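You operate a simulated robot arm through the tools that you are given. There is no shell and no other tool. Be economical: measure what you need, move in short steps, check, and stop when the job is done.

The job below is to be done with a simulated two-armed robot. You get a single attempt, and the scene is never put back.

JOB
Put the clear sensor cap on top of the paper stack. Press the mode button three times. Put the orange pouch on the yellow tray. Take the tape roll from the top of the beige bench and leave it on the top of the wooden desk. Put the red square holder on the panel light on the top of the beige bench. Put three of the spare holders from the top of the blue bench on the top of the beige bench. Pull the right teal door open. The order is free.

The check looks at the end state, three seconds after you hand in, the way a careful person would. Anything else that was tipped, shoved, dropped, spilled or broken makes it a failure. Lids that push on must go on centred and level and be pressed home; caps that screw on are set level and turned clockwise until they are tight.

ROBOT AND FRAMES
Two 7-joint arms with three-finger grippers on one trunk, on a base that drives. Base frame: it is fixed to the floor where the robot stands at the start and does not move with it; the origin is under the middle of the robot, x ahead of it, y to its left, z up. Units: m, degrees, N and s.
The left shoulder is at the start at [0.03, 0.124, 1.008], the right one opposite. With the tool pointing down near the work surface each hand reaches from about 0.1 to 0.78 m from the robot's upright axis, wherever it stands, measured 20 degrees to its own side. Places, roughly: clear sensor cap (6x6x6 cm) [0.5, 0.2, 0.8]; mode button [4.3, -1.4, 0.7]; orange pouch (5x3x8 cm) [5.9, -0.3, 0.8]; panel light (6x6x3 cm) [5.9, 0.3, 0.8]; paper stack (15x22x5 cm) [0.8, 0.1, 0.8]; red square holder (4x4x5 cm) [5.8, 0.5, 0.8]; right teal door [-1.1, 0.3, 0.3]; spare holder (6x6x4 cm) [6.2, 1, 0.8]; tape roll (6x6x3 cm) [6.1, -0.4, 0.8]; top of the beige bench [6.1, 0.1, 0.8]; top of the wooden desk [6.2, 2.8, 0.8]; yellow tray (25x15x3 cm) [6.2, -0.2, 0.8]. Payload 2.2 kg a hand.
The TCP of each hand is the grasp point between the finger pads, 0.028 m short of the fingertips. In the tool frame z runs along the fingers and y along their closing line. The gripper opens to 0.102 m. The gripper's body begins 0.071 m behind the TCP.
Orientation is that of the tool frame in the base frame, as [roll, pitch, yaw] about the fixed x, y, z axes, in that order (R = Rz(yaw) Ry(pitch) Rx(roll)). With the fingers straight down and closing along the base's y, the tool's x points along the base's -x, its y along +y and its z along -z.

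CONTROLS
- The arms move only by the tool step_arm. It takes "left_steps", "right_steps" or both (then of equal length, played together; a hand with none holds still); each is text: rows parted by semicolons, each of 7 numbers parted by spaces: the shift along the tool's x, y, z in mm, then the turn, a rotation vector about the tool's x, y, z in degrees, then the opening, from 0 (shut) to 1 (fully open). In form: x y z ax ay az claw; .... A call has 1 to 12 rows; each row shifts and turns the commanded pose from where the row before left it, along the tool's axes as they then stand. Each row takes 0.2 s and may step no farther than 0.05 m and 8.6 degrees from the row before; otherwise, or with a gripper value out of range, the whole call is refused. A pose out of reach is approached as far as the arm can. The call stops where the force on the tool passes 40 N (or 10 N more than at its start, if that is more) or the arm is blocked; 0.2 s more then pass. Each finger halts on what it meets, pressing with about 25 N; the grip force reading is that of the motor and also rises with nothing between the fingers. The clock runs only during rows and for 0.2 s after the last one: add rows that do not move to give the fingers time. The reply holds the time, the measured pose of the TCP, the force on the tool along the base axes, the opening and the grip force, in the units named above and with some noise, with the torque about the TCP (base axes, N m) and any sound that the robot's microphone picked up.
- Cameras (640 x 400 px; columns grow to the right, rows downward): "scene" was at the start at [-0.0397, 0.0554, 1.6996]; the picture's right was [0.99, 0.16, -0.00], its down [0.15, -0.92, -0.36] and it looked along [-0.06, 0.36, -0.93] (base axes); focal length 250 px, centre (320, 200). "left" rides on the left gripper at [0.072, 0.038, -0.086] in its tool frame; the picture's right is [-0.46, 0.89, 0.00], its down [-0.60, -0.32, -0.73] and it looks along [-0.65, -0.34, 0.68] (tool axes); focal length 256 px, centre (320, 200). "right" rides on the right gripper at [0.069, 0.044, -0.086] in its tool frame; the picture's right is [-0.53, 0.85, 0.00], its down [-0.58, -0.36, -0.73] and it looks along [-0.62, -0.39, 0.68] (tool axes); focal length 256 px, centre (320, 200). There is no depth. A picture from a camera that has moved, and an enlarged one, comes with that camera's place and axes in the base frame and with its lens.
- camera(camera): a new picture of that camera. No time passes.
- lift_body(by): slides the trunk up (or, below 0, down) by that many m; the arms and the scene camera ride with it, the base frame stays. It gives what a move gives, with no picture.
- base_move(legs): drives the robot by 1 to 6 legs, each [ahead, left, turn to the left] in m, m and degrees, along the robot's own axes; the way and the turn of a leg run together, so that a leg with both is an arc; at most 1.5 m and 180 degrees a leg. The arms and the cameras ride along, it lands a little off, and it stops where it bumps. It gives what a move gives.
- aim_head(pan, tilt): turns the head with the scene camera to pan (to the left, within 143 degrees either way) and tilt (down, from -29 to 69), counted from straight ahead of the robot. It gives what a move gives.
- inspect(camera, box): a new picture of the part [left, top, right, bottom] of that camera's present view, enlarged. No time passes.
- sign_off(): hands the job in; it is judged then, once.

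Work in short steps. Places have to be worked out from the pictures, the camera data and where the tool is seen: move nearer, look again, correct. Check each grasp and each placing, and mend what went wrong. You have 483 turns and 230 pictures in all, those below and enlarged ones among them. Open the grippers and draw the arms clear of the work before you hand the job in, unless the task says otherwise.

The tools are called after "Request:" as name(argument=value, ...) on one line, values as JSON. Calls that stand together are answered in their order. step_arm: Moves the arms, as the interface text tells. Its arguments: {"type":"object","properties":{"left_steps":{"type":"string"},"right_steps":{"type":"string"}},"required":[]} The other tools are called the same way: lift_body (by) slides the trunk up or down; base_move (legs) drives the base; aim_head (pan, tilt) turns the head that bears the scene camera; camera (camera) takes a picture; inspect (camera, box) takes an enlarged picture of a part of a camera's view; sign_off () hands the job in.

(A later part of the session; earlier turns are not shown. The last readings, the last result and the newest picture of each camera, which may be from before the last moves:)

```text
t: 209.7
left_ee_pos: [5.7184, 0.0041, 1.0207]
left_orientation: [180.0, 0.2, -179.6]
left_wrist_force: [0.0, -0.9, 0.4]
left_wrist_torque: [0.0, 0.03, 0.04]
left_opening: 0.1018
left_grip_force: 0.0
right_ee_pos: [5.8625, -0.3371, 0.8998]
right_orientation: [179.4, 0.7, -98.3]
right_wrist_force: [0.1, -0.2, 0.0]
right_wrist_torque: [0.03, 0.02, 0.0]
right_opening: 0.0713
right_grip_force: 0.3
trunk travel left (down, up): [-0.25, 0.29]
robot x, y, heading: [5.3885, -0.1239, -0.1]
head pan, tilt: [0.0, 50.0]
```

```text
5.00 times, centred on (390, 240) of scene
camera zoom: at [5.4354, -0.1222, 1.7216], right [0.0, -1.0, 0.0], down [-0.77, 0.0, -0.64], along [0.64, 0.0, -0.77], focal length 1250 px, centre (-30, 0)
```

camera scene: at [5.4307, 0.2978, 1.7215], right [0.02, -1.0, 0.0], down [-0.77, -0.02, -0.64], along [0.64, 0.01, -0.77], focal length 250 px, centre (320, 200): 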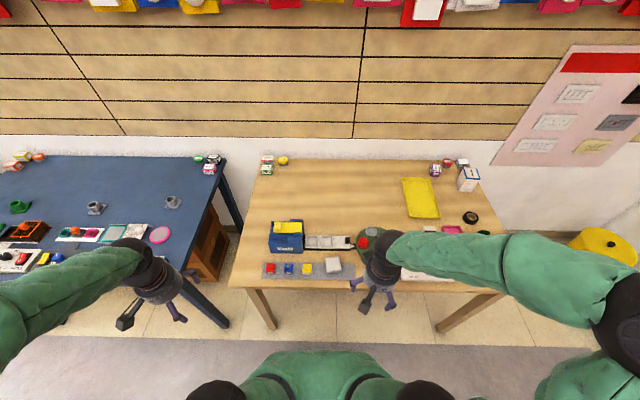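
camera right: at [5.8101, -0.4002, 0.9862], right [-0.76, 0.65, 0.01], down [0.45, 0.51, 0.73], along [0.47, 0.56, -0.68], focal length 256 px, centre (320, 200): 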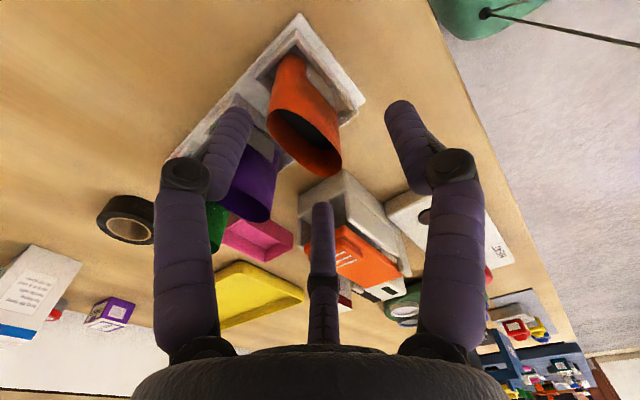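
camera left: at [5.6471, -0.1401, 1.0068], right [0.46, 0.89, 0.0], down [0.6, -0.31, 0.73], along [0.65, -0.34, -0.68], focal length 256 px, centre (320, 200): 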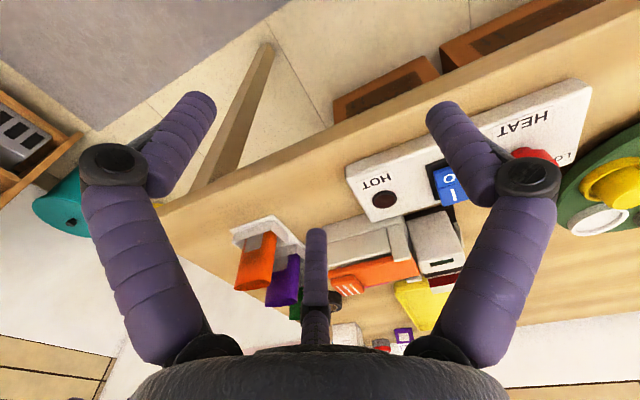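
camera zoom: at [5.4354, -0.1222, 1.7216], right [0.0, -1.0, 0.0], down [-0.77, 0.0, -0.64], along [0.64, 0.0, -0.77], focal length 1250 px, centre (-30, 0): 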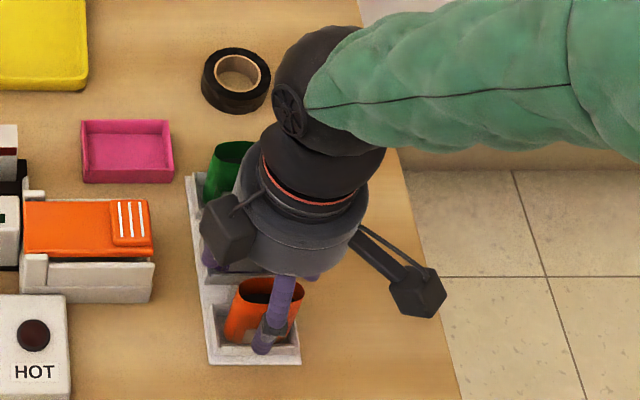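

Request:
step_arm(right_steps="6 0 2 0 0 0 0.6;0 0 0 0 0 0 0.45;0 0 0 0 0 0 0.3;0 0 0 0 0 0 0.2;0 0 0 0 0 0 0.2;0 0 0 0 0 0 0.2")

Request:
camera(camera="right")

Request:
step_arm(right_steps="0 0 -3 0 0 0 0.2;0 0 -3 0 0 0 0.2;0 0 0 0 0 0 0.2")

Request:
camera(camera="right")

```text
t: 211.1
left_ee_pos: [5.7196, 0.0045, 1.0213]
left_orientation: [180.0, 0.2, -179.5]
left_wrist_force: [0.5, 0.1, -0.3]
left_wrist_torque: [-0.01, 0.0, 0.0]
left_opening: 0.102
left_grip_force: 0.0
right_ee_pos: [5.8635, -0.3418, 0.8973]
right_orientation: [179.5, 0.7, -98.4]
right_wrist_force: [7.8, -3.4, 1.6]
right_wrist_torque: [-0.26, -0.61, -0.18]
right_opening: 0.0288
right_grip_force: 25.0
trunk travel left (down, up): [-0.25, 0.29]
robot x, y, heading: [5.388, -0.1215, 0.0]
head pan, tilt: [0.0, 50.0]
```

```text
113 pictures are left
camera right: at [5.8106, -0.4053, 0.984], right [-0.76, 0.65, 0.01], down [0.45, 0.51, 0.73], along [0.47, 0.56, -0.68], focal length 256 px, centre (320, 200)
```

right: 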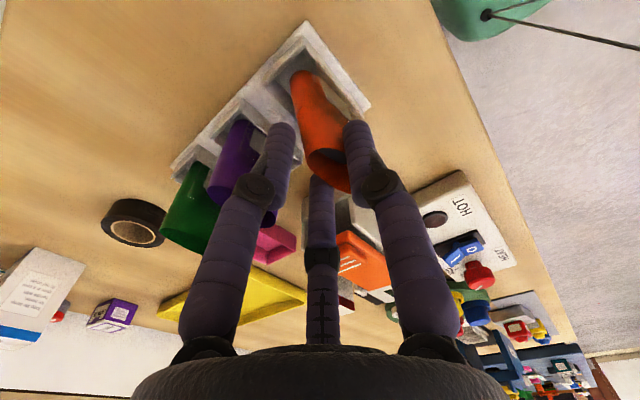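

```text
t: 211.8
left_ee_pos: [5.719, 0.0048, 1.0215]
left_orientation: [180.0, 0.2, -179.6]
left_wrist_force: [0.4, -0.6, -0.3]
left_wrist_torque: [0.0, -0.01, 0.01]
left_opening: 0.1019
left_grip_force: 0.0
right_ee_pos: [5.8639, -0.3425, 0.9035]
right_orientation: [179.3, 0.7, -98.3]
right_wrist_force: [9.8, 0.7, -0.9]
right_wrist_torque: [0.07, -0.66, -0.23]
right_opening: 0.0288
right_grip_force: 24.8
trunk travel left (down, up): [-0.25, 0.29]
robot x, y, heading: [5.3905, -0.1193, -0.2]
head pan, tilt: [0.0, 50.0]
```

```text
112 pictures are left
camera right: at [5.8103, -0.4045, 0.9897], right [-0.76, 0.65, 0.02], down [0.45, 0.51, 0.73], along [0.47, 0.56, -0.68], focal length 256 px, centre (320, 200)
```

right: 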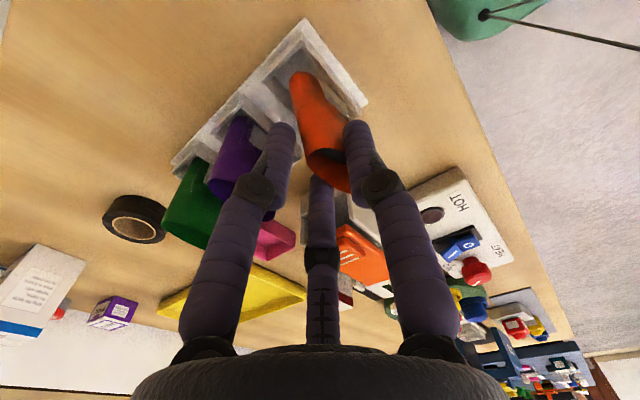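

The higher grip (29 mm) lifts without resistance. Continue.

Request:
step_arm(right_steps="0 0 -8 0 0 0 0.2;0 0 -10 0 0 0 0.2;0 0 -12 0 0 0 0.2;0 0 0 0 0 0 0.2")

Request:
camera(camera="right")

```text
t: 212.8
left_ee_pos: [5.7174, 0.0045, 1.0211]
left_orientation: [-180.0, 0.2, -179.5]
left_wrist_force: [0.6, -0.9, 0.7]
left_wrist_torque: [-0.03, 0.0, 0.0]
left_opening: 0.1019
left_grip_force: 0.0
right_ee_pos: [5.8624, -0.3405, 0.9333]
right_orientation: [179.4, 0.7, -98.3]
right_wrist_force: [2.9, 0.1, -1.8]
right_wrist_torque: [0.0, -0.22, -0.05]
right_opening: 0.0279
right_grip_force: 25.3
trunk travel left (down, up): [-0.25, 0.29]
robot x, y, heading: [5.3887, -0.1229, 0.0]
head pan, tilt: [0.0, 50.0]
```

```text
111 pictures are left
camera right: at [5.81, -0.4042, 1.0195], right [-0.76, 0.65, 0.02], down [0.45, 0.51, 0.73], along [0.47, 0.56, -0.68], focal length 256 px, centre (320, 200)
```

right: 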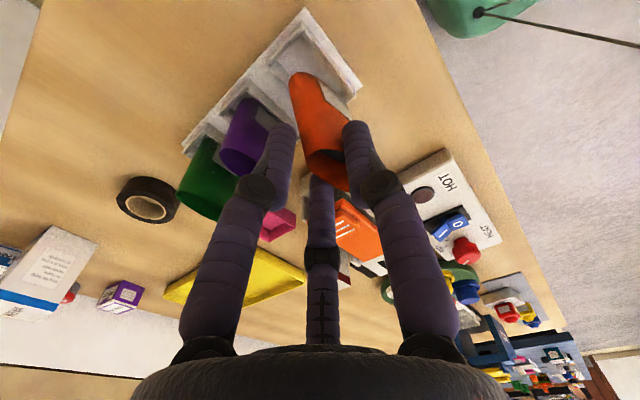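

The pouch is coming out cleanly. I raise it fully clear, then drive 0.10 m forward for reach to the tray (≈(6.23, −0.16)).

Request:
step_arm(right_steps="0 0 -30 0 0 0 0.2;0 0 -30 0 0 0 0.2;0 0 -25 0 0 0 0.2;0 0 0 0 0 0 0.2")

Request:
base_move(legs=[[0.1, 0, 0]])

Request:
inspect(camera="scene", box=[240, 150, 440, 300])

```text
t: 213.8
left_ee_pos: [5.7188, 0.0046, 1.0214]
left_orientation: [-180.0, 0.3, -179.6]
left_wrist_force: [0.8, -1.0, -0.2]
left_wrist_torque: [0.01, -0.02, 0.02]
left_opening: 0.1021
left_grip_force: 0.3
right_ee_pos: [5.8632, -0.3434, 1.0183]
right_orientation: [179.4, 0.7, -98.2]
right_wrist_force: [-0.1, 0.1, -0.5]
right_wrist_torque: [0.01, 0.01, 0.0]
right_opening: 0.0267
right_grip_force: 24.4
trunk travel left (down, up): [-0.25, 0.29]
robot x, y, heading: [5.3913, -0.1231, -0.2]
head pan, tilt: [0.0, 50.0]
```

```text
t: 215.0
left_ee_pos: [5.8188, 0.0049, 1.0206]
left_orientation: [179.9, 0.2, -179.5]
left_wrist_force: [0.2, 0.1, 0.1]
left_wrist_torque: [0.02, 0.06, 0.0]
left_opening: 0.1021
left_grip_force: 0.1
right_ee_pos: [5.9643, -0.3428, 1.0171]
right_orientation: [179.4, 0.7, -98.2]
right_wrist_force: [1.2, 0.5, -0.5]
right_wrist_torque: [-0.01, 0.05, -0.01]
right_opening: 0.0271
right_grip_force: 25.3
trunk travel left (down, up): [-0.25, 0.29]
robot x, y, heading: [5.4877, -0.1209, -0.1]
head pan, tilt: [0.0, 50.0]
```

```text
2.67 times, centred on (340, 225) of scene
camera zoom: at [5.537, -0.1217, 1.7214], right [0.0, -1.0, 0.0], down [-0.77, 0.0, -0.64], along [0.64, 0.0, -0.77], focal length 667 px, centre (267, 133)
```

zoom: 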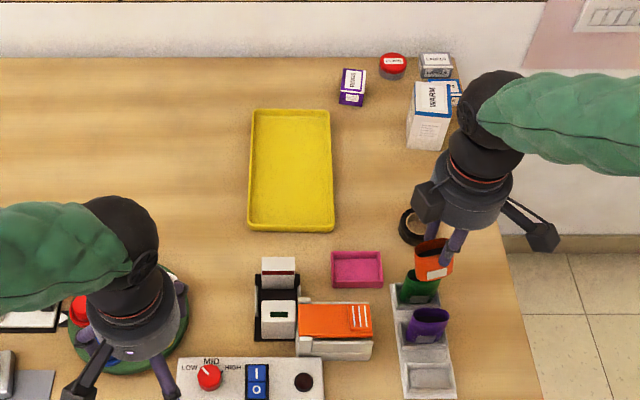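

I carry the pouch over the tray's near part.

Request:
step_arm(right_steps="-34.5 -31.4 0 0 0 0 0.2;-34.5 -31.4 0 0 0 0 0.2;-34.5 -31.4 0 0 0 0 0.2;-34.5 -31.4 0 0 0 0 0.2;-34.5 -31.4 0 0 0 0 0.2;-34.5 -31.4 0 0 0 0 0.2;0 0 0 0 0 0 0.2")

Request:
inspect(camera="scene", box=[240, 150, 440, 300])

Request:
camera(camera="right")

```text
t: 216.6
left_ee_pos: [5.8179, 0.004, 1.0208]
left_orientation: [-179.9, 0.3, -179.5]
left_wrist_force: [0.4, 0.0, -0.1]
left_wrist_torque: [0.01, -0.04, 0.02]
left_opening: 0.1021
left_grip_force: 0.1
right_ee_pos: [6.1801, -0.1664, 1.0195]
right_orientation: [179.4, 0.7, -98.2]
right_wrist_force: [0.2, -0.1, -0.8]
right_wrist_torque: [0.01, 0.01, 0.02]
right_opening: 0.0268
right_grip_force: 25.2
trunk travel left (down, up): [-0.25, 0.29]
robot x, y, heading: [5.4889, -0.1208, -0.0]
head pan, tilt: [0.0, 50.0]
```

```text
2.67 times, centred on (340, 225) of scene
camera zoom: at [5.5337, -0.1226, 1.7216], right [0.0, -1.0, 0.0], down [-0.77, 0.0, -0.64], along [0.64, 0.0, -0.77], focal length 667 px, centre (267, 133)
```

zoom: 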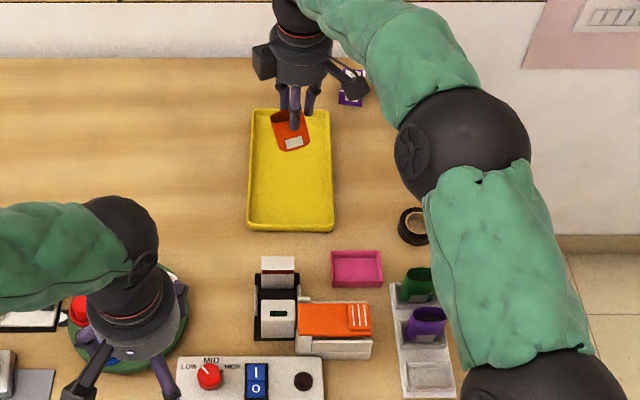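

```text
108 pictures are left
camera right: at [6.1258, -0.2283, 1.1055], right [-0.76, 0.65, 0.02], down [0.45, 0.51, 0.73], along [0.47, 0.57, -0.68], focal length 256 px, centre (320, 200)
```

right: 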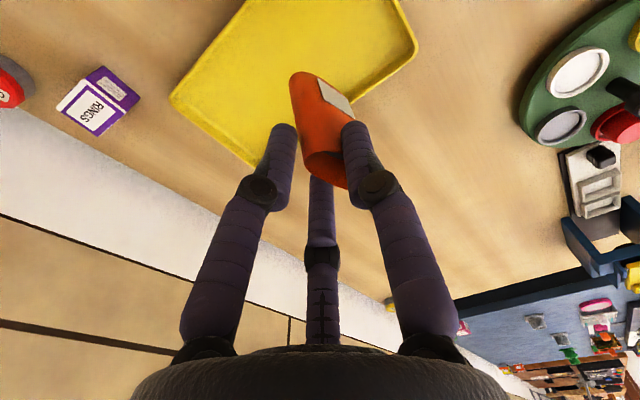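

Straight below is the tray interior. I descend to just above, then in small steps.

Request:
step_arm(right_steps="0 0 30 0 0 0 0.2;0 0 30 0 0 0 0.2;0 0 30 0 0 0 0.2;0 0 17 0 0 0 0.2;0 0 0 0 0 0 0.2")

Request:
camera(camera="right")

```text
t: 217.8
left_ee_pos: [5.8169, 0.0056, 1.0215]
left_orientation: [-180.0, 0.2, -179.5]
left_wrist_force: [0.1, -0.3, 0.0]
left_wrist_torque: [-0.01, 0.0, 0.01]
left_opening: 0.1019
left_grip_force: 0.0
right_ee_pos: [6.1782, -0.1641, 0.9103]
right_orientation: [179.4, 0.6, -98.3]
right_wrist_force: [0.3, -0.1, -0.3]
right_wrist_torque: [0.02, -0.02, 0.0]
right_opening: 0.0265
right_grip_force: 24.9
trunk travel left (down, up): [-0.25, 0.29]
robot x, y, heading: [5.4798, -0.1221, -0.0]
head pan, tilt: [0.0, 50.0]
```

```text
107 pictures are left
camera right: at [6.1254, -0.2269, 0.9956], right [-0.76, 0.65, 0.02], down [0.45, 0.51, 0.73], along [0.47, 0.56, -0.68], focal length 256 px, centre (320, 200)
```

right: 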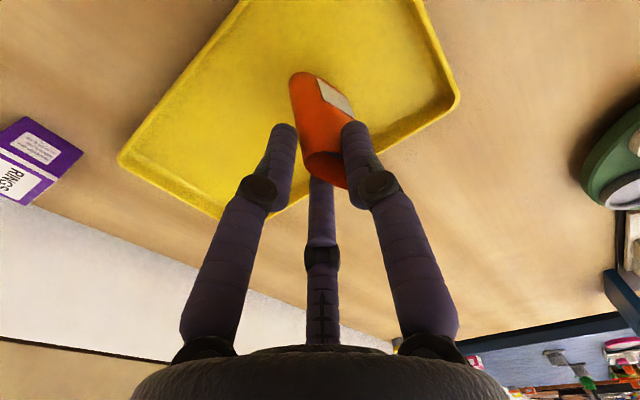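

Request:
step_arm(right_steps="0 0 5 0 0 0 0.2;0 0 4 0 0 0 0.2;0 0 4 0 0 0 0.2;0 0 0 0 0 0 0.2")

Request:
step_arm(right_steps="0 0 4 0 0 0 0.2;0 0 0 0 0 0 0.2")

Request:
step_arm(right_steps="0 0 3 0 0 0 0.2;0 0 0 0 0 0 0.2")

```text
t: 218.8
left_ee_pos: [5.8176, 0.0045, 1.0213]
left_orientation: [-180.0, 0.1, -179.5]
left_wrist_force: [0.6, 0.4, -1.3]
left_wrist_torque: [0.0, 0.02, 0.0]
left_opening: 0.1018
left_grip_force: 0.0
right_ee_pos: [6.1775, -0.1638, 0.8989]
right_orientation: [179.3, 0.7, -98.2]
right_wrist_force: [0.0, -0.3, 2.2]
right_wrist_torque: [0.03, 0.0, -0.01]
right_opening: 0.0265
right_grip_force: 25.1
trunk travel left (down, up): [-0.25, 0.29]
robot x, y, heading: [5.4888, -0.1199, 0.1]
head pan, tilt: [0.0, 50.0]
```

```text
t: 219.4
left_ee_pos: [5.8158, 0.0061, 1.0221]
left_orientation: [-179.9, 0.4, -179.5]
left_wrist_force: [0.1, 0.2, 0.4]
left_wrist_torque: [0.0, 0.01, -0.01]
left_opening: 0.1022
left_grip_force: 0.0
right_ee_pos: [6.177, -0.1636, 0.8982]
right_orientation: [179.8, 0.8, -98.3]
right_wrist_force: [-1.0, -0.1, 22.5]
right_wrist_torque: [0.55, 0.18, -0.04]
right_opening: 0.0261
right_grip_force: 24.9
trunk travel left (down, up): [-0.25, 0.29]
robot x, y, heading: [5.4872, -0.1189, 0.0]
head pan, tilt: [0.0, 50.0]
```

```text
t: 220.0
left_ee_pos: [5.8169, 0.0047, 1.0222]
left_orientation: [-180.0, 0.4, -179.6]
left_wrist_force: [-0.3, 0.3, 0.5]
left_wrist_torque: [-0.01, 0.0, -0.02]
left_opening: 0.1022
left_grip_force: 0.0
right_ee_pos: [6.1793, -0.1657, 0.8935]
right_orientation: [179.7, 0.7, -98.2]
right_wrist_force: [3.0, -7.8, 28.1]
right_wrist_torque: [0.1, -0.11, -0.07]
right_opening: 0.0263
right_grip_force: 25.1
trunk travel left (down, up): [-0.25, 0.29]
robot x, y, heading: [5.4894, -0.1201, 0.1]
head pan, tilt: [0.0, 50.0]
```

In contact with the tray floor. I ease off slightly, open wide, and rise.

Request:
step_arm(right_steps="0 0 -2 0 0 0 0.2;0 0 0 0 0 0 0.4;0 0 0 0 0 0 0.6;0 0 0 0 0 0 0.8;0 0 0 0 0 0 0.8;0 0 -30 0 0 0 0.8;0 0 -40 0 0 0 0.8;0 0 -40 0 0 0 0.8")

Request:
camera(camera="right")

Request:
inspect(camera="scene", box=[240, 150, 440, 300])

```text
t: 221.8
left_ee_pos: [5.8177, 0.0057, 1.0212]
left_orientation: [180.0, 0.3, -179.5]
left_wrist_force: [-0.1, 0.4, 0.3]
left_wrist_torque: [-0.01, -0.02, -0.03]
left_opening: 0.1019
left_grip_force: 0.0
right_ee_pos: [6.179, -0.1652, 1.0015]
right_orientation: [179.2, 0.7, -98.2]
right_wrist_force: [-0.5, 1.1, -0.5]
right_wrist_torque: [-0.01, 0.03, 0.0]
right_opening: 0.0817
right_grip_force: 0.2
trunk travel left (down, up): [-0.25, 0.29]
robot x, y, heading: [5.4876, -0.1201, -0.1]
head pan, tilt: [0.0, 50.0]
```

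```text
106 pictures are left
camera right: at [6.1266, -0.2292, 1.0885], right [-0.76, 0.65, 0.02], down [0.45, 0.51, 0.73], along [0.47, 0.56, -0.68], focal length 256 px, centre (320, 200)
```

right: 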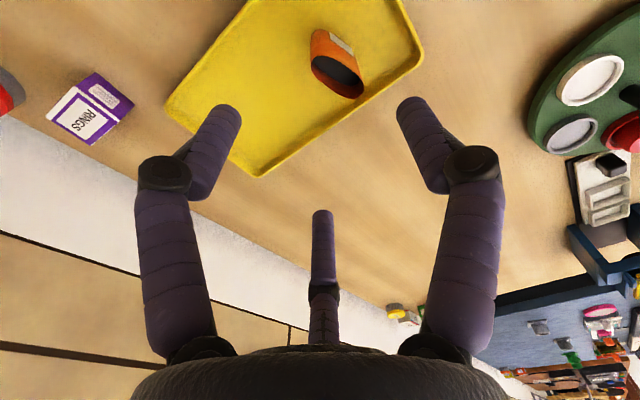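

```text
2.67 times, centred on (340, 225) of scene
camera zoom: at [5.5341, -0.1217, 1.7215], right [0.0, -1.0, 0.0], down [-0.77, 0.0, -0.64], along [0.64, 0.0, -0.77], focal length 667 px, centre (267, 133)
```

zoom: 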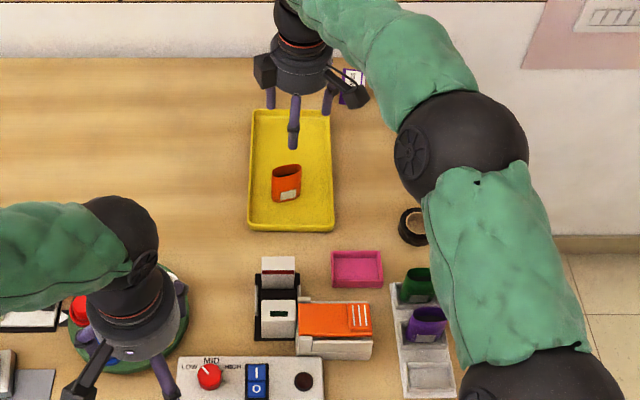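

The pouch stands on the tray. Next the tape roll at ≈(6.11, −0.365): I move the same hand over it.

Request:
step_arm(right_steps="41.6 8 0 0 0 0 1;41.6 8 0 0 0 0 1;41.6 8 15 0 0 0 1;41.6 8 15 0 0 0 1;41.6 8 20 0 0 0 1;0 0 0 0 0 0 1")

Request:
camera(camera="right")

```text
t: 223.2
left_ee_pos: [5.8177, 0.0062, 1.0207]
left_orientation: [-179.9, 0.2, -179.6]
left_wrist_force: [-0.4, 0.1, 0.5]
left_wrist_torque: [-0.01, 0.0, -0.01]
left_opening: 0.102
left_grip_force: 0.0
right_ee_pos: [6.1086, -0.3634, 0.9534]
right_orientation: [179.2, 0.6, -98.2]
right_wrist_force: [0.2, 0.1, 0.2]
right_wrist_torque: [0.03, 0.03, 0.0]
right_opening: 0.102
right_grip_force: 0.0
trunk travel left (down, up): [-0.25, 0.29]
robot x, y, heading: [5.4884, -0.1235, -0.0]
head pan, tilt: [0.0, 50.0]
```

```text
104 pictures are left
camera right: at [6.0564, -0.4271, 1.0391], right [-0.76, 0.65, 0.02], down [0.45, 0.51, 0.73], along [0.47, 0.56, -0.68], focal length 256 px, centre (320, 200)
```

right: 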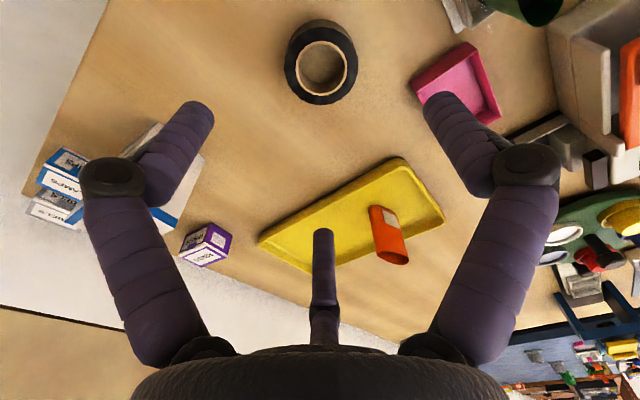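

Tape centre (6.107, −0.360). Descend around it and close.

Request:
step_arm(right_steps="-4 1 35 0 0 0 1;0 0 35 0 0 0 1;0 0 30 0 0 0 1;0 0 22 0 0 0 1;0 0 0 0 0 0 1")

Request:
camera(camera="right")

```text
t: 224.4
left_ee_pos: [5.8166, 0.0063, 1.0208]
left_orientation: [-179.9, 0.3, -179.5]
left_wrist_force: [-0.1, 0.9, 0.9]
left_wrist_torque: [-0.02, 0.01, -0.06]
left_opening: 0.1022
left_grip_force: 0.2
right_ee_pos: [6.1062, -0.358, 0.8292]
right_orientation: [179.4, 0.6, -98.3]
right_wrist_force: [0.0, -0.2, -0.7]
right_wrist_torque: [-0.01, 0.0, -0.01]
right_opening: 0.1023
right_grip_force: 0.0
trunk travel left (down, up): [-0.25, 0.29]
robot x, y, heading: [5.4872, -0.1192, 0.3]
head pan, tilt: [0.0, 50.0]
```

```text
103 pictures are left
camera right: at [6.0539, -0.4211, 0.9155], right [-0.76, 0.65, 0.02], down [0.45, 0.51, 0.73], along [0.47, 0.56, -0.68], focal length 256 px, centre (320, 200)
```

right: 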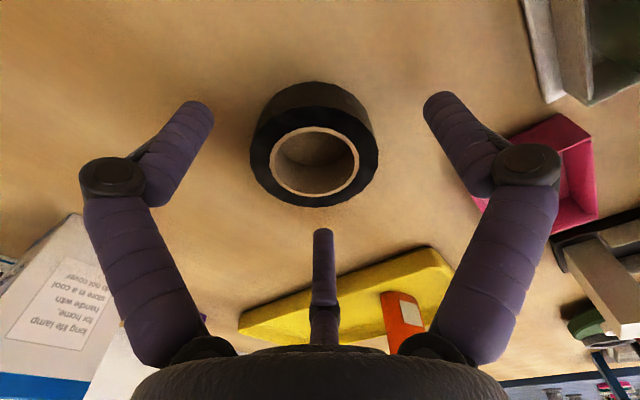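

Request:
step_arm(right_steps="0 0 0 0 0 0 0.8;0 0 0 0 0 0 0.65;0 0 0 0 0 0 0.5;0 0 0 0 0 0 0.4;0 0 0 0 0 0 0.4")

Request:
camera(camera="right")

```text
t: 225.6
left_ee_pos: [5.8173, 0.0061, 1.0222]
left_orientation: [-180.0, 0.2, -179.5]
left_wrist_force: [0.0, -0.2, 0.0]
left_wrist_torque: [0.0, 0.0, 0.0]
left_opening: 0.1023
left_grip_force: 0.0
right_ee_pos: [6.1073, -0.3586, 0.8286]
right_orientation: [179.4, 0.7, -98.3]
right_wrist_force: [0.0, -2.3, 2.1]
right_wrist_torque: [-0.08, -0.01, 0.0]
right_opening: 0.056
right_grip_force: 24.7
trunk travel left (down, up): [-0.25, 0.29]
robot x, y, heading: [5.4872, -0.1219, 0.0]
head pan, tilt: [0.0, 50.0]
```

```text
102 pictures are left
camera right: at [6.054, -0.4213, 0.9159], right [-0.76, 0.65, 0.02], down [0.45, 0.51, 0.73], along [0.47, 0.56, -0.68], focal length 256 px, centre (320, 200)
```

right: 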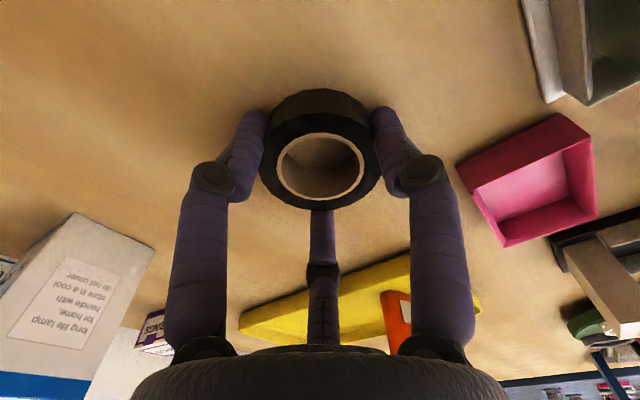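

Tape gripped. Lift and retract the arm.

Request:
step_arm(right_steps="0 0 -25 0 0 0 0.4;0 0 -40 0 0 0 0.4;0 0 -45 0 0 0 0.4;0 0 -45 0 0 0 0.4;0 0 -45 0 0 0 0.4;6 42 0 0 0 0 0.4;6 42 0 0 0 0 0.4;6 42 0 0 0 0 0.4;6 42 0 0 0 0 0.4;6 42 0 0 0 0 0.4;6 42 0 0 0 0 0.4;6 42 0 0 0 0 0.4")

Request:
camera(camera="right")

```text
t: 228.2
left_ee_pos: [5.8168, 0.0051, 1.0211]
left_orientation: [180.0, 0.3, -179.5]
left_wrist_force: [0.4, -1.0, 0.4]
left_wrist_torque: [-0.02, -0.02, -0.01]
left_opening: 0.102
left_grip_force: 0.1
right_ee_pos: [5.8084, -0.3598, 1.0316]
right_orientation: [179.4, 0.7, -98.3]
right_wrist_force: [0.2, -0.4, 0.1]
right_wrist_torque: [0.0, -0.03, -0.01]
right_opening: 0.0558
right_grip_force: 25.0
trunk travel left (down, up): [-0.25, 0.29]
robot x, y, heading: [5.4867, -0.119, 0.2]
head pan, tilt: [0.0, 50.0]
```

```text
101 pictures are left
camera right: at [5.756, -0.4225, 1.1177], right [-0.76, 0.65, 0.01], down [0.45, 0.51, 0.73], along [0.47, 0.56, -0.68], focal length 256 px, centre (320, 200)
```

right: 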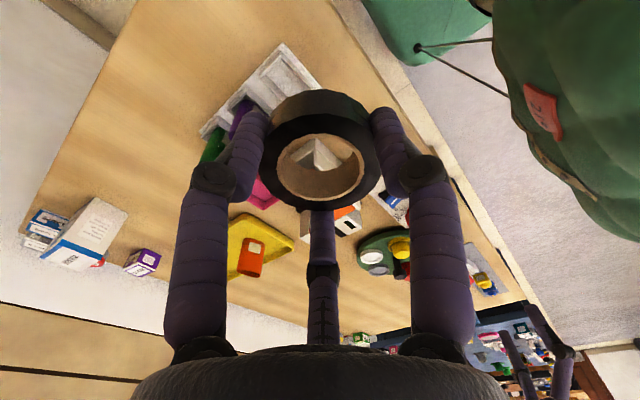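

I back up 0.1 m and drive left to the wooden desk.

Request:
base_move(legs=[[-0.13, 0, 0], [0, 1.4, 0], [0, 1.3, 0]])

Request:
camera(camera="scene")

```text
t: 242.3
left_ee_pos: [5.6164, 2.7396, 1.0213]
left_orientation: [179.9, 0.2, -176.4]
left_wrist_force: [-0.1, 0.4, 0.3]
left_wrist_torque: [0.02, -0.02, 0.03]
left_opening: 0.1021
left_grip_force: 0.0
right_ee_pos: [5.629, 2.3738, 1.0313]
right_orientation: [179.4, 0.7, -95.0]
right_wrist_force: [-0.3, 0.8, 0.0]
right_wrist_torque: [-0.04, 0.02, 0.03]
right_opening: 0.0561
right_grip_force: 25.1
trunk travel left (down, up): [-0.25, 0.29]
robot x, y, heading: [5.2971, 2.5931, 3.2]
head pan, tilt: [0.0, 50.0]
```

```text
100 pictures are left
camera scene: at [5.341, 2.5973, 1.7215], right [0.05, -1.0, 0.0], down [-0.77, -0.04, -0.64], along [0.64, 0.03, -0.77], focal length 250 px, centre (320, 200)
```

scene: 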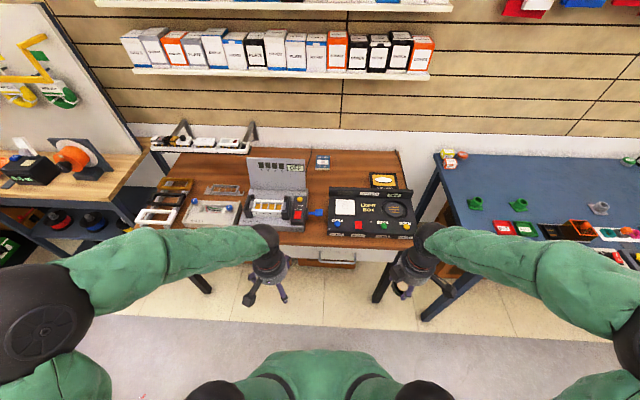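

Request:
inspect(camera="scene", box=[130, 130, 430, 280])

```text
2.13 times, centred on (280, 205) of scene
camera zoom: at [5.341, 2.5973, 1.7215], right [0.05, -1.0, 0.0], down [-0.77, -0.04, -0.64], along [0.64, 0.03, -0.77], focal length 533 px, centre (405, 189)
```

zoom: 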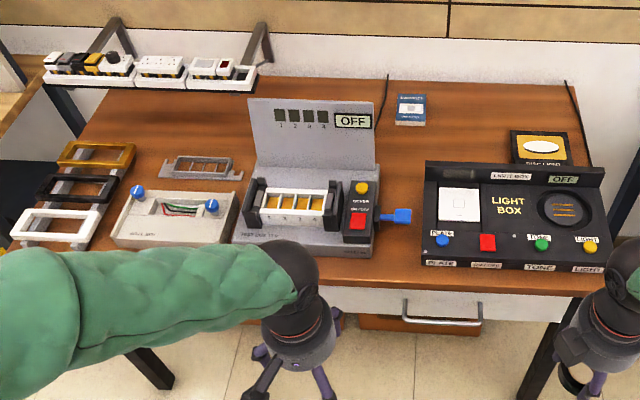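

Free spot on the desk: behind the LIGHT BOX, about (6.22, 2.52). I raise/pull back the left hand and drive closer.

Request:
step_arm(left_steps="20 0 -35 0 0 0 1;20 0 -35 0 0 0 1;20 0 -35 0 0 0 1;20 0 0 0 0 0 1;20 0 0 0 0 0 1")

Request:
base_move(legs=[[0, 0, -3.2], [0.24, 0, 0]])

Request:
inspect(camera="scene", box=[240, 130, 460, 280])

```text
t: 243.5
left_ee_pos: [5.5149, 2.734, 1.1258]
left_orientation: [180.0, 0.3, -176.4]
left_wrist_force: [0.2, 0.0, 0.2]
left_wrist_torque: [-0.05, -0.03, 0.01]
left_opening: 0.1019
left_grip_force: 0.0
right_ee_pos: [5.628, 2.3737, 1.0305]
right_orientation: [179.5, 0.7, -95.0]
right_wrist_force: [0.1, 1.1, -0.8]
right_wrist_torque: [-0.03, -0.04, 0.01]
right_opening: 0.0555
right_grip_force: 24.6
trunk travel left (down, up): [-0.25, 0.29]
robot x, y, heading: [5.2954, 2.5929, 3.1]
head pan, tilt: [0.0, 50.0]
```

```text
t: 245.7
left_ee_pos: [5.7676, 2.7163, 1.1251]
left_orientation: [179.9, 0.2, 179.9]
left_wrist_force: [0.7, -0.4, 0.0]
left_wrist_torque: [-0.01, 0.04, -0.03]
left_opening: 0.102
left_grip_force: 0.1
right_ee_pos: [5.8565, 2.3517, 1.0302]
right_orientation: [179.2, 0.7, -98.8]
right_wrist_force: [0.8, 0.5, -0.6]
right_wrist_torque: [0.0, 0.03, 0.03]
right_opening: 0.0557
right_grip_force: 25.1
trunk travel left (down, up): [-0.25, 0.29]
robot x, y, heading: [5.5343, 2.5938, -0.7]
head pan, tilt: [0.0, 50.0]
```

```text
2.67 times, centred on (350, 205) of scene
camera zoom: at [5.5845, 2.5924, 1.7215], right [-0.01, -1.0, 0.0], down [-0.77, 0.01, -0.64], along [0.64, -0.01, -0.77], focal length 667 px, centre (240, 187)
```

zoom: 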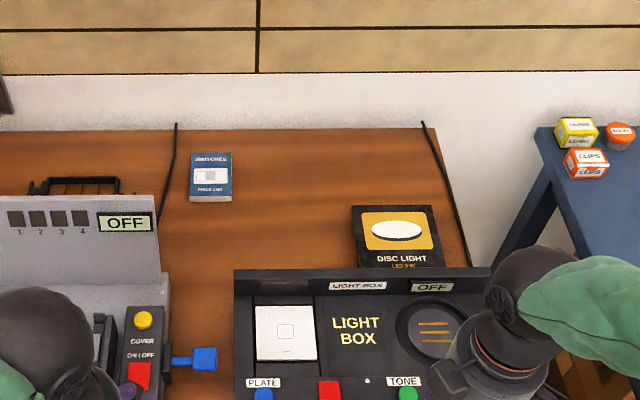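

Target (6.245, 2.515), between the card and the DISC LIGHT box. I carry the tape there at height.

Request:
step_arm(right_steps="-24.5 -39.8 0 0 0 0 0.4;-24.5 -39.8 0 0 0 0 0.4;-24.5 -39.8 0 0 0 0 0.4;-24.5 -39.8 0 0 0 0 0.4;-24.5 -39.8 0 0 0 0 0.4;-24.5 -39.8 0 0 0 0 0.4;-24.5 -39.8 0 0 0 0 0.4;-24.5 -39.8 0 0 0 0 0.4;-24.5 -39.8 0 0 0 0 0.4;0 0 0 0 0 0 0.4")

Request:
camera(camera="right")

Request:
inspect(camera="scene", box=[240, 130, 460, 280])

```text
t: 247.9
left_ee_pos: [5.7653, 2.7164, 1.1263]
left_orientation: [180.0, 0.2, 179.9]
left_wrist_force: [-0.6, -0.5, 0.9]
left_wrist_torque: [0.04, -0.04, 0.02]
left_opening: 0.102
left_grip_force: 0.0
right_ee_pos: [6.2417, 2.5176, 1.032]
right_orientation: [179.4, 0.8, -98.8]
right_wrist_force: [0.6, 0.0, 1.1]
right_wrist_torque: [0.03, 0.0, 0.0]
right_opening: 0.0558
right_grip_force: 24.8
trunk travel left (down, up): [-0.25, 0.29]
robot x, y, heading: [5.5392, 2.5956, -0.7]
head pan, tilt: [0.0, 50.0]
```

```text
97 pictures are left
camera right: at [6.1887, 2.4538, 1.1177], right [-0.75, 0.66, 0.02], down [0.45, 0.5, 0.73], along [0.47, 0.56, -0.68], focal length 256 px, centre (320, 200)
```

right: 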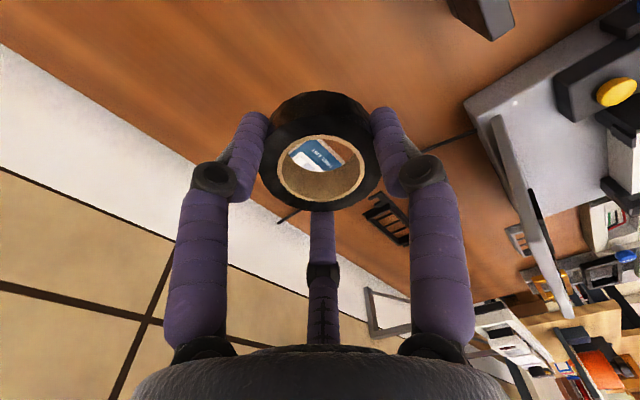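

```text
2.67 times, centred on (350, 205) of scene
camera zoom: at [5.5814, 2.5916, 1.7216], right [-0.01, -1.0, 0.0], down [-0.77, 0.01, -0.64], along [0.64, -0.01, -0.77], focal length 667 px, centre (240, 187)
```

zoom: 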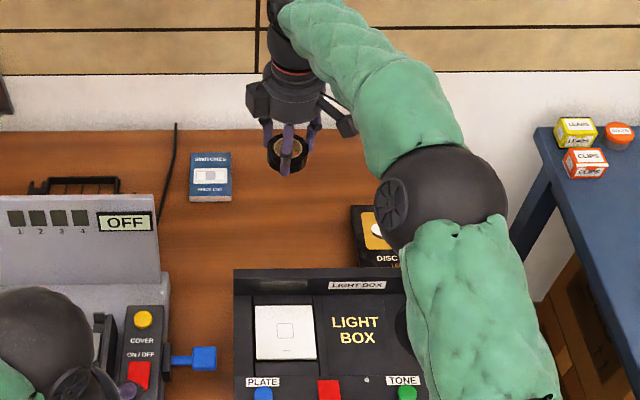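

Request:
step_arm(right_steps="0 0 40 0 0 0 0.4;0 0 40 0 0 0 0.4;0 0 40 0 0 0 0.4;0 0 35 0 0 0 0.4;0 0 0 0 0 0 0.4")

Request:
camera(camera="right")

Request:
inspect(camera="scene", box=[240, 130, 460, 280])

```text
t: 249.1
left_ee_pos: [5.7665, 2.7172, 1.1252]
left_orientation: [-179.9, 0.3, 179.9]
left_wrist_force: [-0.7, 0.1, -0.3]
left_wrist_torque: [-0.04, -0.03, 0.0]
left_opening: 0.1021
left_grip_force: 0.0
right_ee_pos: [6.242, 2.5178, 0.8769]
right_orientation: [179.3, 0.7, -98.8]
right_wrist_force: [-0.8, -0.2, -0.3]
right_wrist_torque: [0.04, -0.01, 0.0]
right_opening: 0.0557
right_grip_force: 24.9
trunk travel left (down, up): [-0.25, 0.29]
robot x, y, heading: [5.5387, 2.5956, -0.7]
head pan, tilt: [0.0, 50.0]
```

```text
95 pictures are left
camera right: at [6.1887, 2.4544, 0.9628], right [-0.75, 0.66, 0.02], down [0.45, 0.5, 0.73], along [0.47, 0.56, -0.68], focal length 256 px, centre (320, 200)
```

right: 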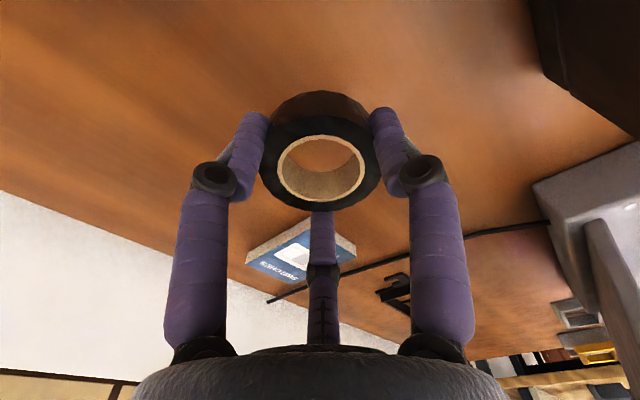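

```text
2.67 times, centred on (350, 205) of scene
camera zoom: at [5.5825, 2.5925, 1.7216], right [-0.01, -1.0, 0.0], down [-0.77, 0.01, -0.64], along [0.64, -0.01, -0.77], focal length 667 px, centre (240, 187)
```

zoom: 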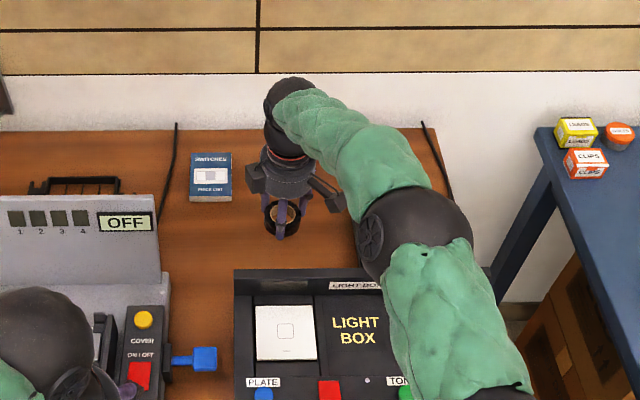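

Clear. Continue down gently.

Request:
step_arm(right_steps="0 0 15 0 0 0 0.4;0 0 15 0 0 0 0.4;0 0 8 0 0 0 0.4;0 0 5 0 0 0 0.4;0 0 0 0 0 0 0.4")

Request:
step_arm(right_steps="0 0 3 0 0 0 0.4;0 0 0 0 0 0 0.4")

Request:
step_arm(right_steps="0 0 3 0 0 0 0.4;0 0 0 0 0 0 0.4")

```text
t: 250.3
left_ee_pos: [5.7665, 2.718, 1.1255]
left_orientation: [-180.0, 0.2, 179.9]
left_wrist_force: [0.0, -0.4, 0.4]
left_wrist_torque: [-0.02, -0.02, -0.01]
left_opening: 0.1018
left_grip_force: 0.1
right_ee_pos: [6.2419, 2.5175, 0.8323]
right_orientation: [179.4, 0.7, -98.8]
right_wrist_force: [-0.1, 0.7, 0.0]
right_wrist_torque: [0.0, 0.0, 0.01]
right_opening: 0.0557
right_grip_force: 25.6
trunk travel left (down, up): [-0.25, 0.29]
robot x, y, heading: [5.5359, 2.5956, -0.5]
head pan, tilt: [0.0, 50.0]
```

```text
t: 250.9
left_ee_pos: [5.7661, 2.7179, 1.1253]
left_orientation: [-180.0, 0.2, 179.9]
left_wrist_force: [-0.2, -0.2, 0.0]
left_wrist_torque: [-0.01, -0.02, -0.03]
left_opening: 0.1019
left_grip_force: 0.1
right_ee_pos: [6.243, 2.5185, 0.8301]
right_orientation: [179.4, 0.7, -98.8]
right_wrist_force: [0.0, -0.9, -0.6]
right_wrist_torque: [0.0, 0.0, -0.01]
right_opening: 0.0556
right_grip_force: 25.3
trunk travel left (down, up): [-0.25, 0.29]
robot x, y, heading: [5.5357, 2.5932, -0.6]
head pan, tilt: [0.0, 50.0]
```

```text
t: 251.5
left_ee_pos: [5.7655, 2.716, 1.1268]
left_orientation: [-179.9, 0.3, 180.0]
left_wrist_force: [0.3, 1.0, 0.4]
left_wrist_torque: [-0.02, 0.0, -0.04]
left_opening: 0.1019
left_grip_force: 0.0
right_ee_pos: [6.2424, 2.5189, 0.8299]
right_orientation: [179.5, 0.8, -98.8]
right_wrist_force: [-2.8, -1.1, 14.4]
right_wrist_torque: [-0.39, -0.02, -0.04]
right_opening: 0.0556
right_grip_force: 25.2
trunk travel left (down, up): [-0.25, 0.29]
robot x, y, heading: [5.5357, 2.592, -0.4]
head pan, tilt: [0.0, 50.0]
```

Touching the desk. Release, rise and retract.

Request:
step_arm(right_steps="0 0 -1 0 0 0 0.4;0 0 0 0 0 0 0.7;0 0 0 0 0 0 0.95;0 0 0 0 0 0 0.95;0 0 0 0 0 0 0.95;0 0 -30 0 0 0 0.95;0 0 -40 0 0 0 0.95;0 0 -45 0 0 0 0.95;0 0 -45 0 0 0 0.95;0 0 -40 0 0 0 0.95")

Request:
step_arm(right_steps="24.5 39.8 0 0 0 0 1;24.5 39.8 0 0 0 0 1;24.5 39.8 0 0 0 0 1;24.5 39.8 0 0 0 0 1;24.5 39.8 0 0 0 0 1;24.5 39.8 0 0 0 0 1;24.5 39.8 0 0 0 0 1;24.5 39.8 0 0 0 0 1;24.5 39.8 0 0 0 0 1")

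Request:
inspect(camera="scene", box=[240, 130, 460, 280])

```text
t: 253.7
left_ee_pos: [5.766, 2.7175, 1.1256]
left_orientation: [-180.0, 0.3, 179.8]
left_wrist_force: [0.1, -0.8, 0.6]
left_wrist_torque: [-0.03, -0.04, 0.01]
left_opening: 0.1022
left_grip_force: 0.1
right_ee_pos: [6.2431, 2.5135, 1.0286]
right_orientation: [179.3, 0.7, -98.7]
right_wrist_force: [-0.5, -0.3, -0.4]
right_wrist_torque: [-0.03, -0.02, -0.03]
right_opening: 0.0969
right_grip_force: 0.1
trunk travel left (down, up): [-0.25, 0.29]
robot x, y, heading: [5.5353, 2.5914, -0.5]
head pan, tilt: [0.0, 50.0]
```

```text
t: 255.7
left_ee_pos: [5.7649, 2.7168, 1.126]
left_orientation: [-180.0, 0.3, -180.0]
left_wrist_force: [-0.5, 0.5, 0.0]
left_wrist_torque: [0.03, -0.06, -0.02]
left_opening: 0.102
left_grip_force: 0.1
right_ee_pos: [5.8566, 2.3496, 1.028]
right_orientation: [179.5, 0.8, -98.8]
right_wrist_force: [0.0, 0.1, 1.0]
right_wrist_torque: [-0.04, -0.01, -0.05]
right_opening: 0.102
right_grip_force: 0.2
trunk travel left (down, up): [-0.25, 0.29]
robot x, y, heading: [5.5331, 2.5911, -0.4]
head pan, tilt: [0.0, 50.0]
```

```text
2.67 times, centred on (350, 205) of scene
camera zoom: at [5.5808, 2.5922, 1.7216], right [-0.01, -1.0, 0.0], down [-0.77, 0.01, -0.64], along [0.64, -0.01, -0.77], focal length 667 px, centre (240, 187)
```

zoom: 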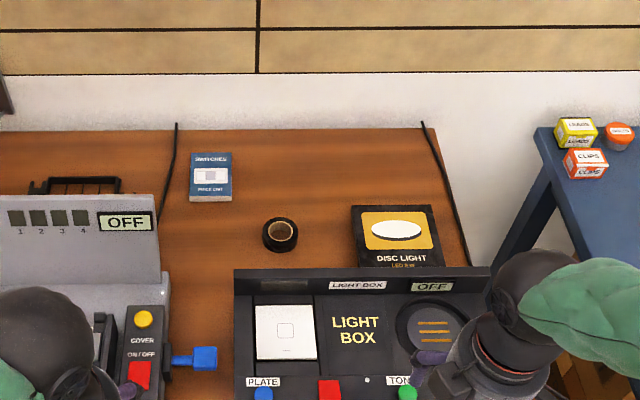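

Tape delivered. I restore the right wrist yaw and drive to the blue bench.

Request:
step_arm(right_steps="0 0 0 0 0 8 1;0 0 0 0 0 8 1;0 0 0 0 0 8 1;0 0 0 0 0 8 1;0 0 0 0 0 8 1;0 0 0 0 0 8 1;0 0 0 0 0 8 1;0 0 0 0 0 8 1;0 0 0 0 0 8 1;0 0 0 0 0 8 1")

Request:
base_move(legs=[[-0.12, 0, 0], [0, -1.1, 0]])

Request:
camera(camera="scene")

```text
t: 257.9
left_ee_pos: [5.7657, 2.7178, 1.1269]
left_orientation: [-179.9, 0.3, 179.8]
left_wrist_force: [0.4, 0.0, -0.8]
left_wrist_torque: [-0.01, -0.01, 0.01]
left_opening: 0.1018
left_grip_force: 0.0
right_ee_pos: [5.8556, 2.3519, 1.0278]
right_orientation: [179.1, -0.5, -178.9]
right_wrist_force: [-1.3, -0.2, 0.2]
right_wrist_torque: [0.01, -0.06, 0.0]
right_opening: 0.102
right_grip_force: 0.1
trunk travel left (down, up): [-0.25, 0.29]
robot x, y, heading: [5.5368, 2.5932, -0.6]
head pan, tilt: [0.0, 50.0]
```

```text
t: 264.3
left_ee_pos: [5.6465, 1.6283, 1.1264]
left_orientation: [179.9, 0.2, -178.6]
left_wrist_force: [-0.7, 1.0, 0.7]
left_wrist_torque: [0.03, 0.05, 0.02]
left_opening: 0.1018
left_grip_force: 0.1
right_ee_pos: [5.7452, 1.2634, 1.0277]
right_orientation: [179.3, -0.5, -177.3]
right_wrist_force: [1.0, -0.3, 0.5]
right_wrist_torque: [0.03, 0.01, -0.03]
right_opening: 0.102
right_grip_force: 0.0
trunk travel left (down, up): [-0.25, 0.29]
robot x, y, heading: [5.4194, 1.5008, 0.8]
head pan, tilt: [0.0, 50.0]
```

```text
92 pictures are left
camera scene: at [5.4656, 1.4983, 1.7215], right [0.02, -1.0, 0.0], down [-0.77, -0.01, -0.64], along [0.64, 0.01, -0.77], focal length 250 px, centre (320, 200)
```

scene: 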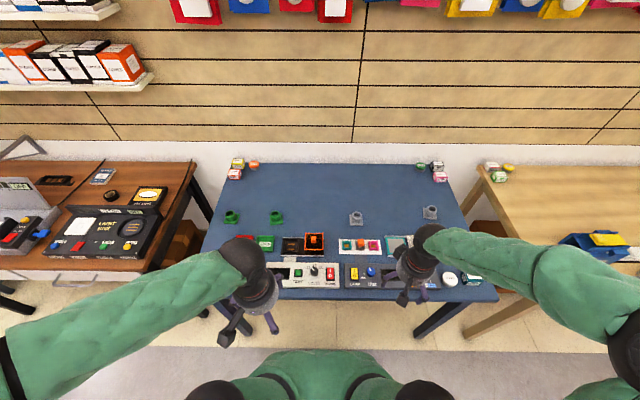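

Request:
inspect(camera="scene", box=[210, 190, 460, 300])

Request:
inspect(camera="scene", box=[335, 195, 455, 235])

```text
2.56 times, centred on (335, 245) of scene
camera zoom: at [5.4656, 1.4983, 1.7215], right [0.02, -1.0, 0.0], down [-0.77, -0.01, -0.64], along [0.64, 0.01, -0.77], focal length 640 px, centre (282, 85)
```

zoom: 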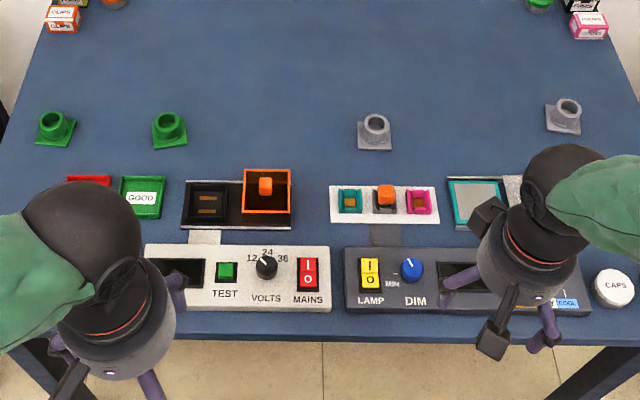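

```text
5.33 times, centred on (395, 215) of scene
camera zoom: at [5.4656, 1.4983, 1.7215], right [0.02, -1.0, 0.0], down [-0.77, -0.01, -0.64], along [0.64, 0.01, -0.77], focal length 1333 px, centre (-80, 120)
```

zoom: 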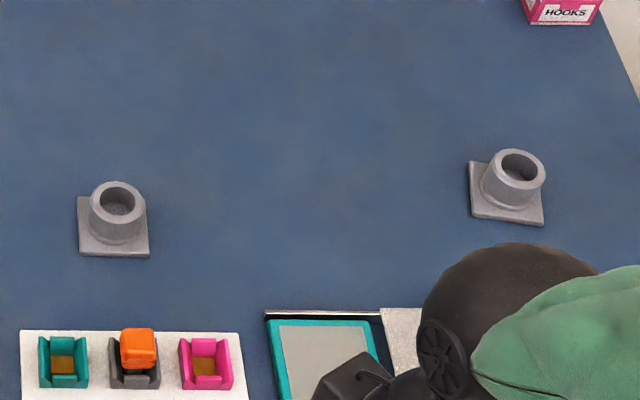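

The four are cup-shaped lamp holders with square bases: green at (6.13, 1.91) and (6.13, 1.71), grey at (6.13, 1.35) and (6.18, 1.0). I move 0.1 m closer, then bring right hand over the grey at 1.35 and left over the green at 1.71.

Request:
base_move(legs=[[0.1, 0.02, -0.8]])

```text
t: 265.5
left_ee_pos: [5.748, 1.646, 1.1248]
left_orientation: [-180.0, 0.2, -179.2]
left_wrist_force: [0.6, -0.5, 0.6]
left_wrist_torque: [0.04, 0.02, 0.03]
left_opening: 0.1022
left_grip_force: 0.0
right_ee_pos: [5.8427, 1.2823, 1.0268]
right_orientation: [179.2, -0.5, -177.9]
right_wrist_force: [0.7, 0.0, -0.2]
right_wrist_torque: [0.0, 0.08, 0.04]
right_opening: 0.1019
right_grip_force: 0.0
trunk travel left (down, up): [-0.25, 0.29]
robot x, y, heading: [5.5146, 1.5166, 0.2]
head pan, tilt: [0.0, 50.0]
```

Request:
step_arm(right_steps="-28.8 6.1 6 0 0 0 1;-28.8 6.1 8 0 0 0 1;-28.8 6.1 8 0 0 0 1;-28.8 6.1 8 0 0 0 1;-28.8 6.1 8 0 0 0 1;-28.8 6.1 8 0 0 0 1;-28.8 6.1 8 0 0 0 1;-28.8 6.1 8 0 0 0 1;-28.8 6.1 8 0 0 0 1;0 0 0 0 0 0 1", left_steps="-39 5.5 10 0 0 0 1;-39 5.5 19 0 0 0 1;-39 5.5 19 0 0 0 1;-39 5.5 19 0 0 0 1;-39 5.5 20 0 0 0 1;-39 5.5 20 0 0 0 1;-39 5.5 20 0 0 0 1;-39 5.5 20 0 0 0 1;-39 5.5 20 0 0 0 1;0 0 0 0 0 0 1")

Request:
camera(camera="right")

Request:
camera(camera="left")

```text
t: 267.7
left_ee_pos: [6.0962, 1.7007, 0.96]
left_orientation: [180.0, 0.2, -179.1]
left_wrist_force: [0.0, 0.3, 0.0]
left_wrist_torque: [0.0, -0.04, 0.0]
left_opening: 0.1021
left_grip_force: 0.1
right_ee_pos: [6.0981, 1.3459, 0.9578]
right_orientation: [179.3, -0.5, -177.8]
right_wrist_force: [0.5, 0.2, 0.9]
right_wrist_torque: [0.03, -0.04, -0.01]
right_opening: 0.1019
right_grip_force: 0.0
trunk travel left (down, up): [-0.25, 0.29]
robot x, y, heading: [5.5198, 1.5195, 0.1]
head pan, tilt: [0.0, 50.0]
```

```text
89 pictures are left
camera right: at [6.0265, 1.3861, 1.045], right [0.5, 0.86, 0.01], down [0.6, -0.35, 0.72], along [0.63, -0.36, -0.69], focal length 256 px, centre (320, 200)
```

right: 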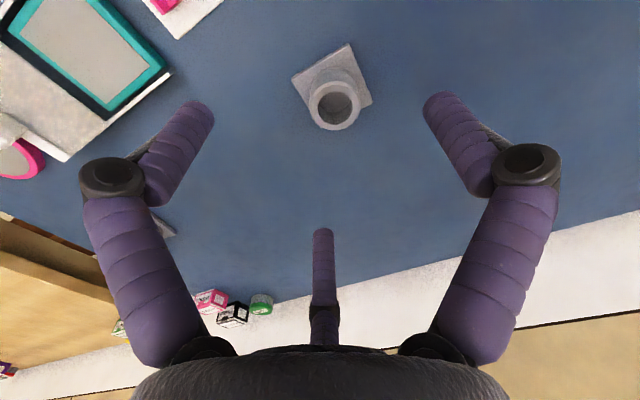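

```text
88 pictures are left
camera left: at [6.0227, 1.7401, 1.0454], right [0.45, 0.89, 0.0], down [0.6, -0.31, 0.73], along [0.66, -0.33, -0.68], focal length 256 px, centre (320, 200)
```

left: 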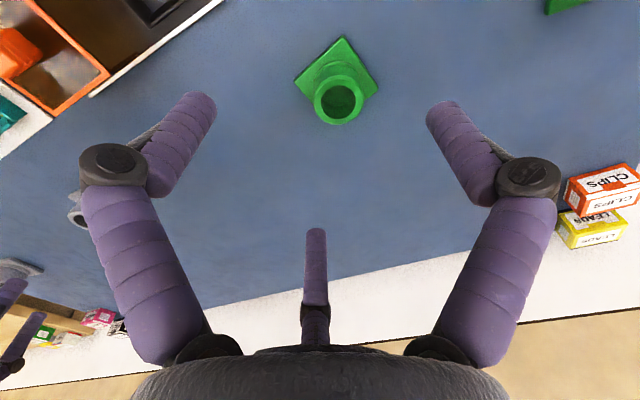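

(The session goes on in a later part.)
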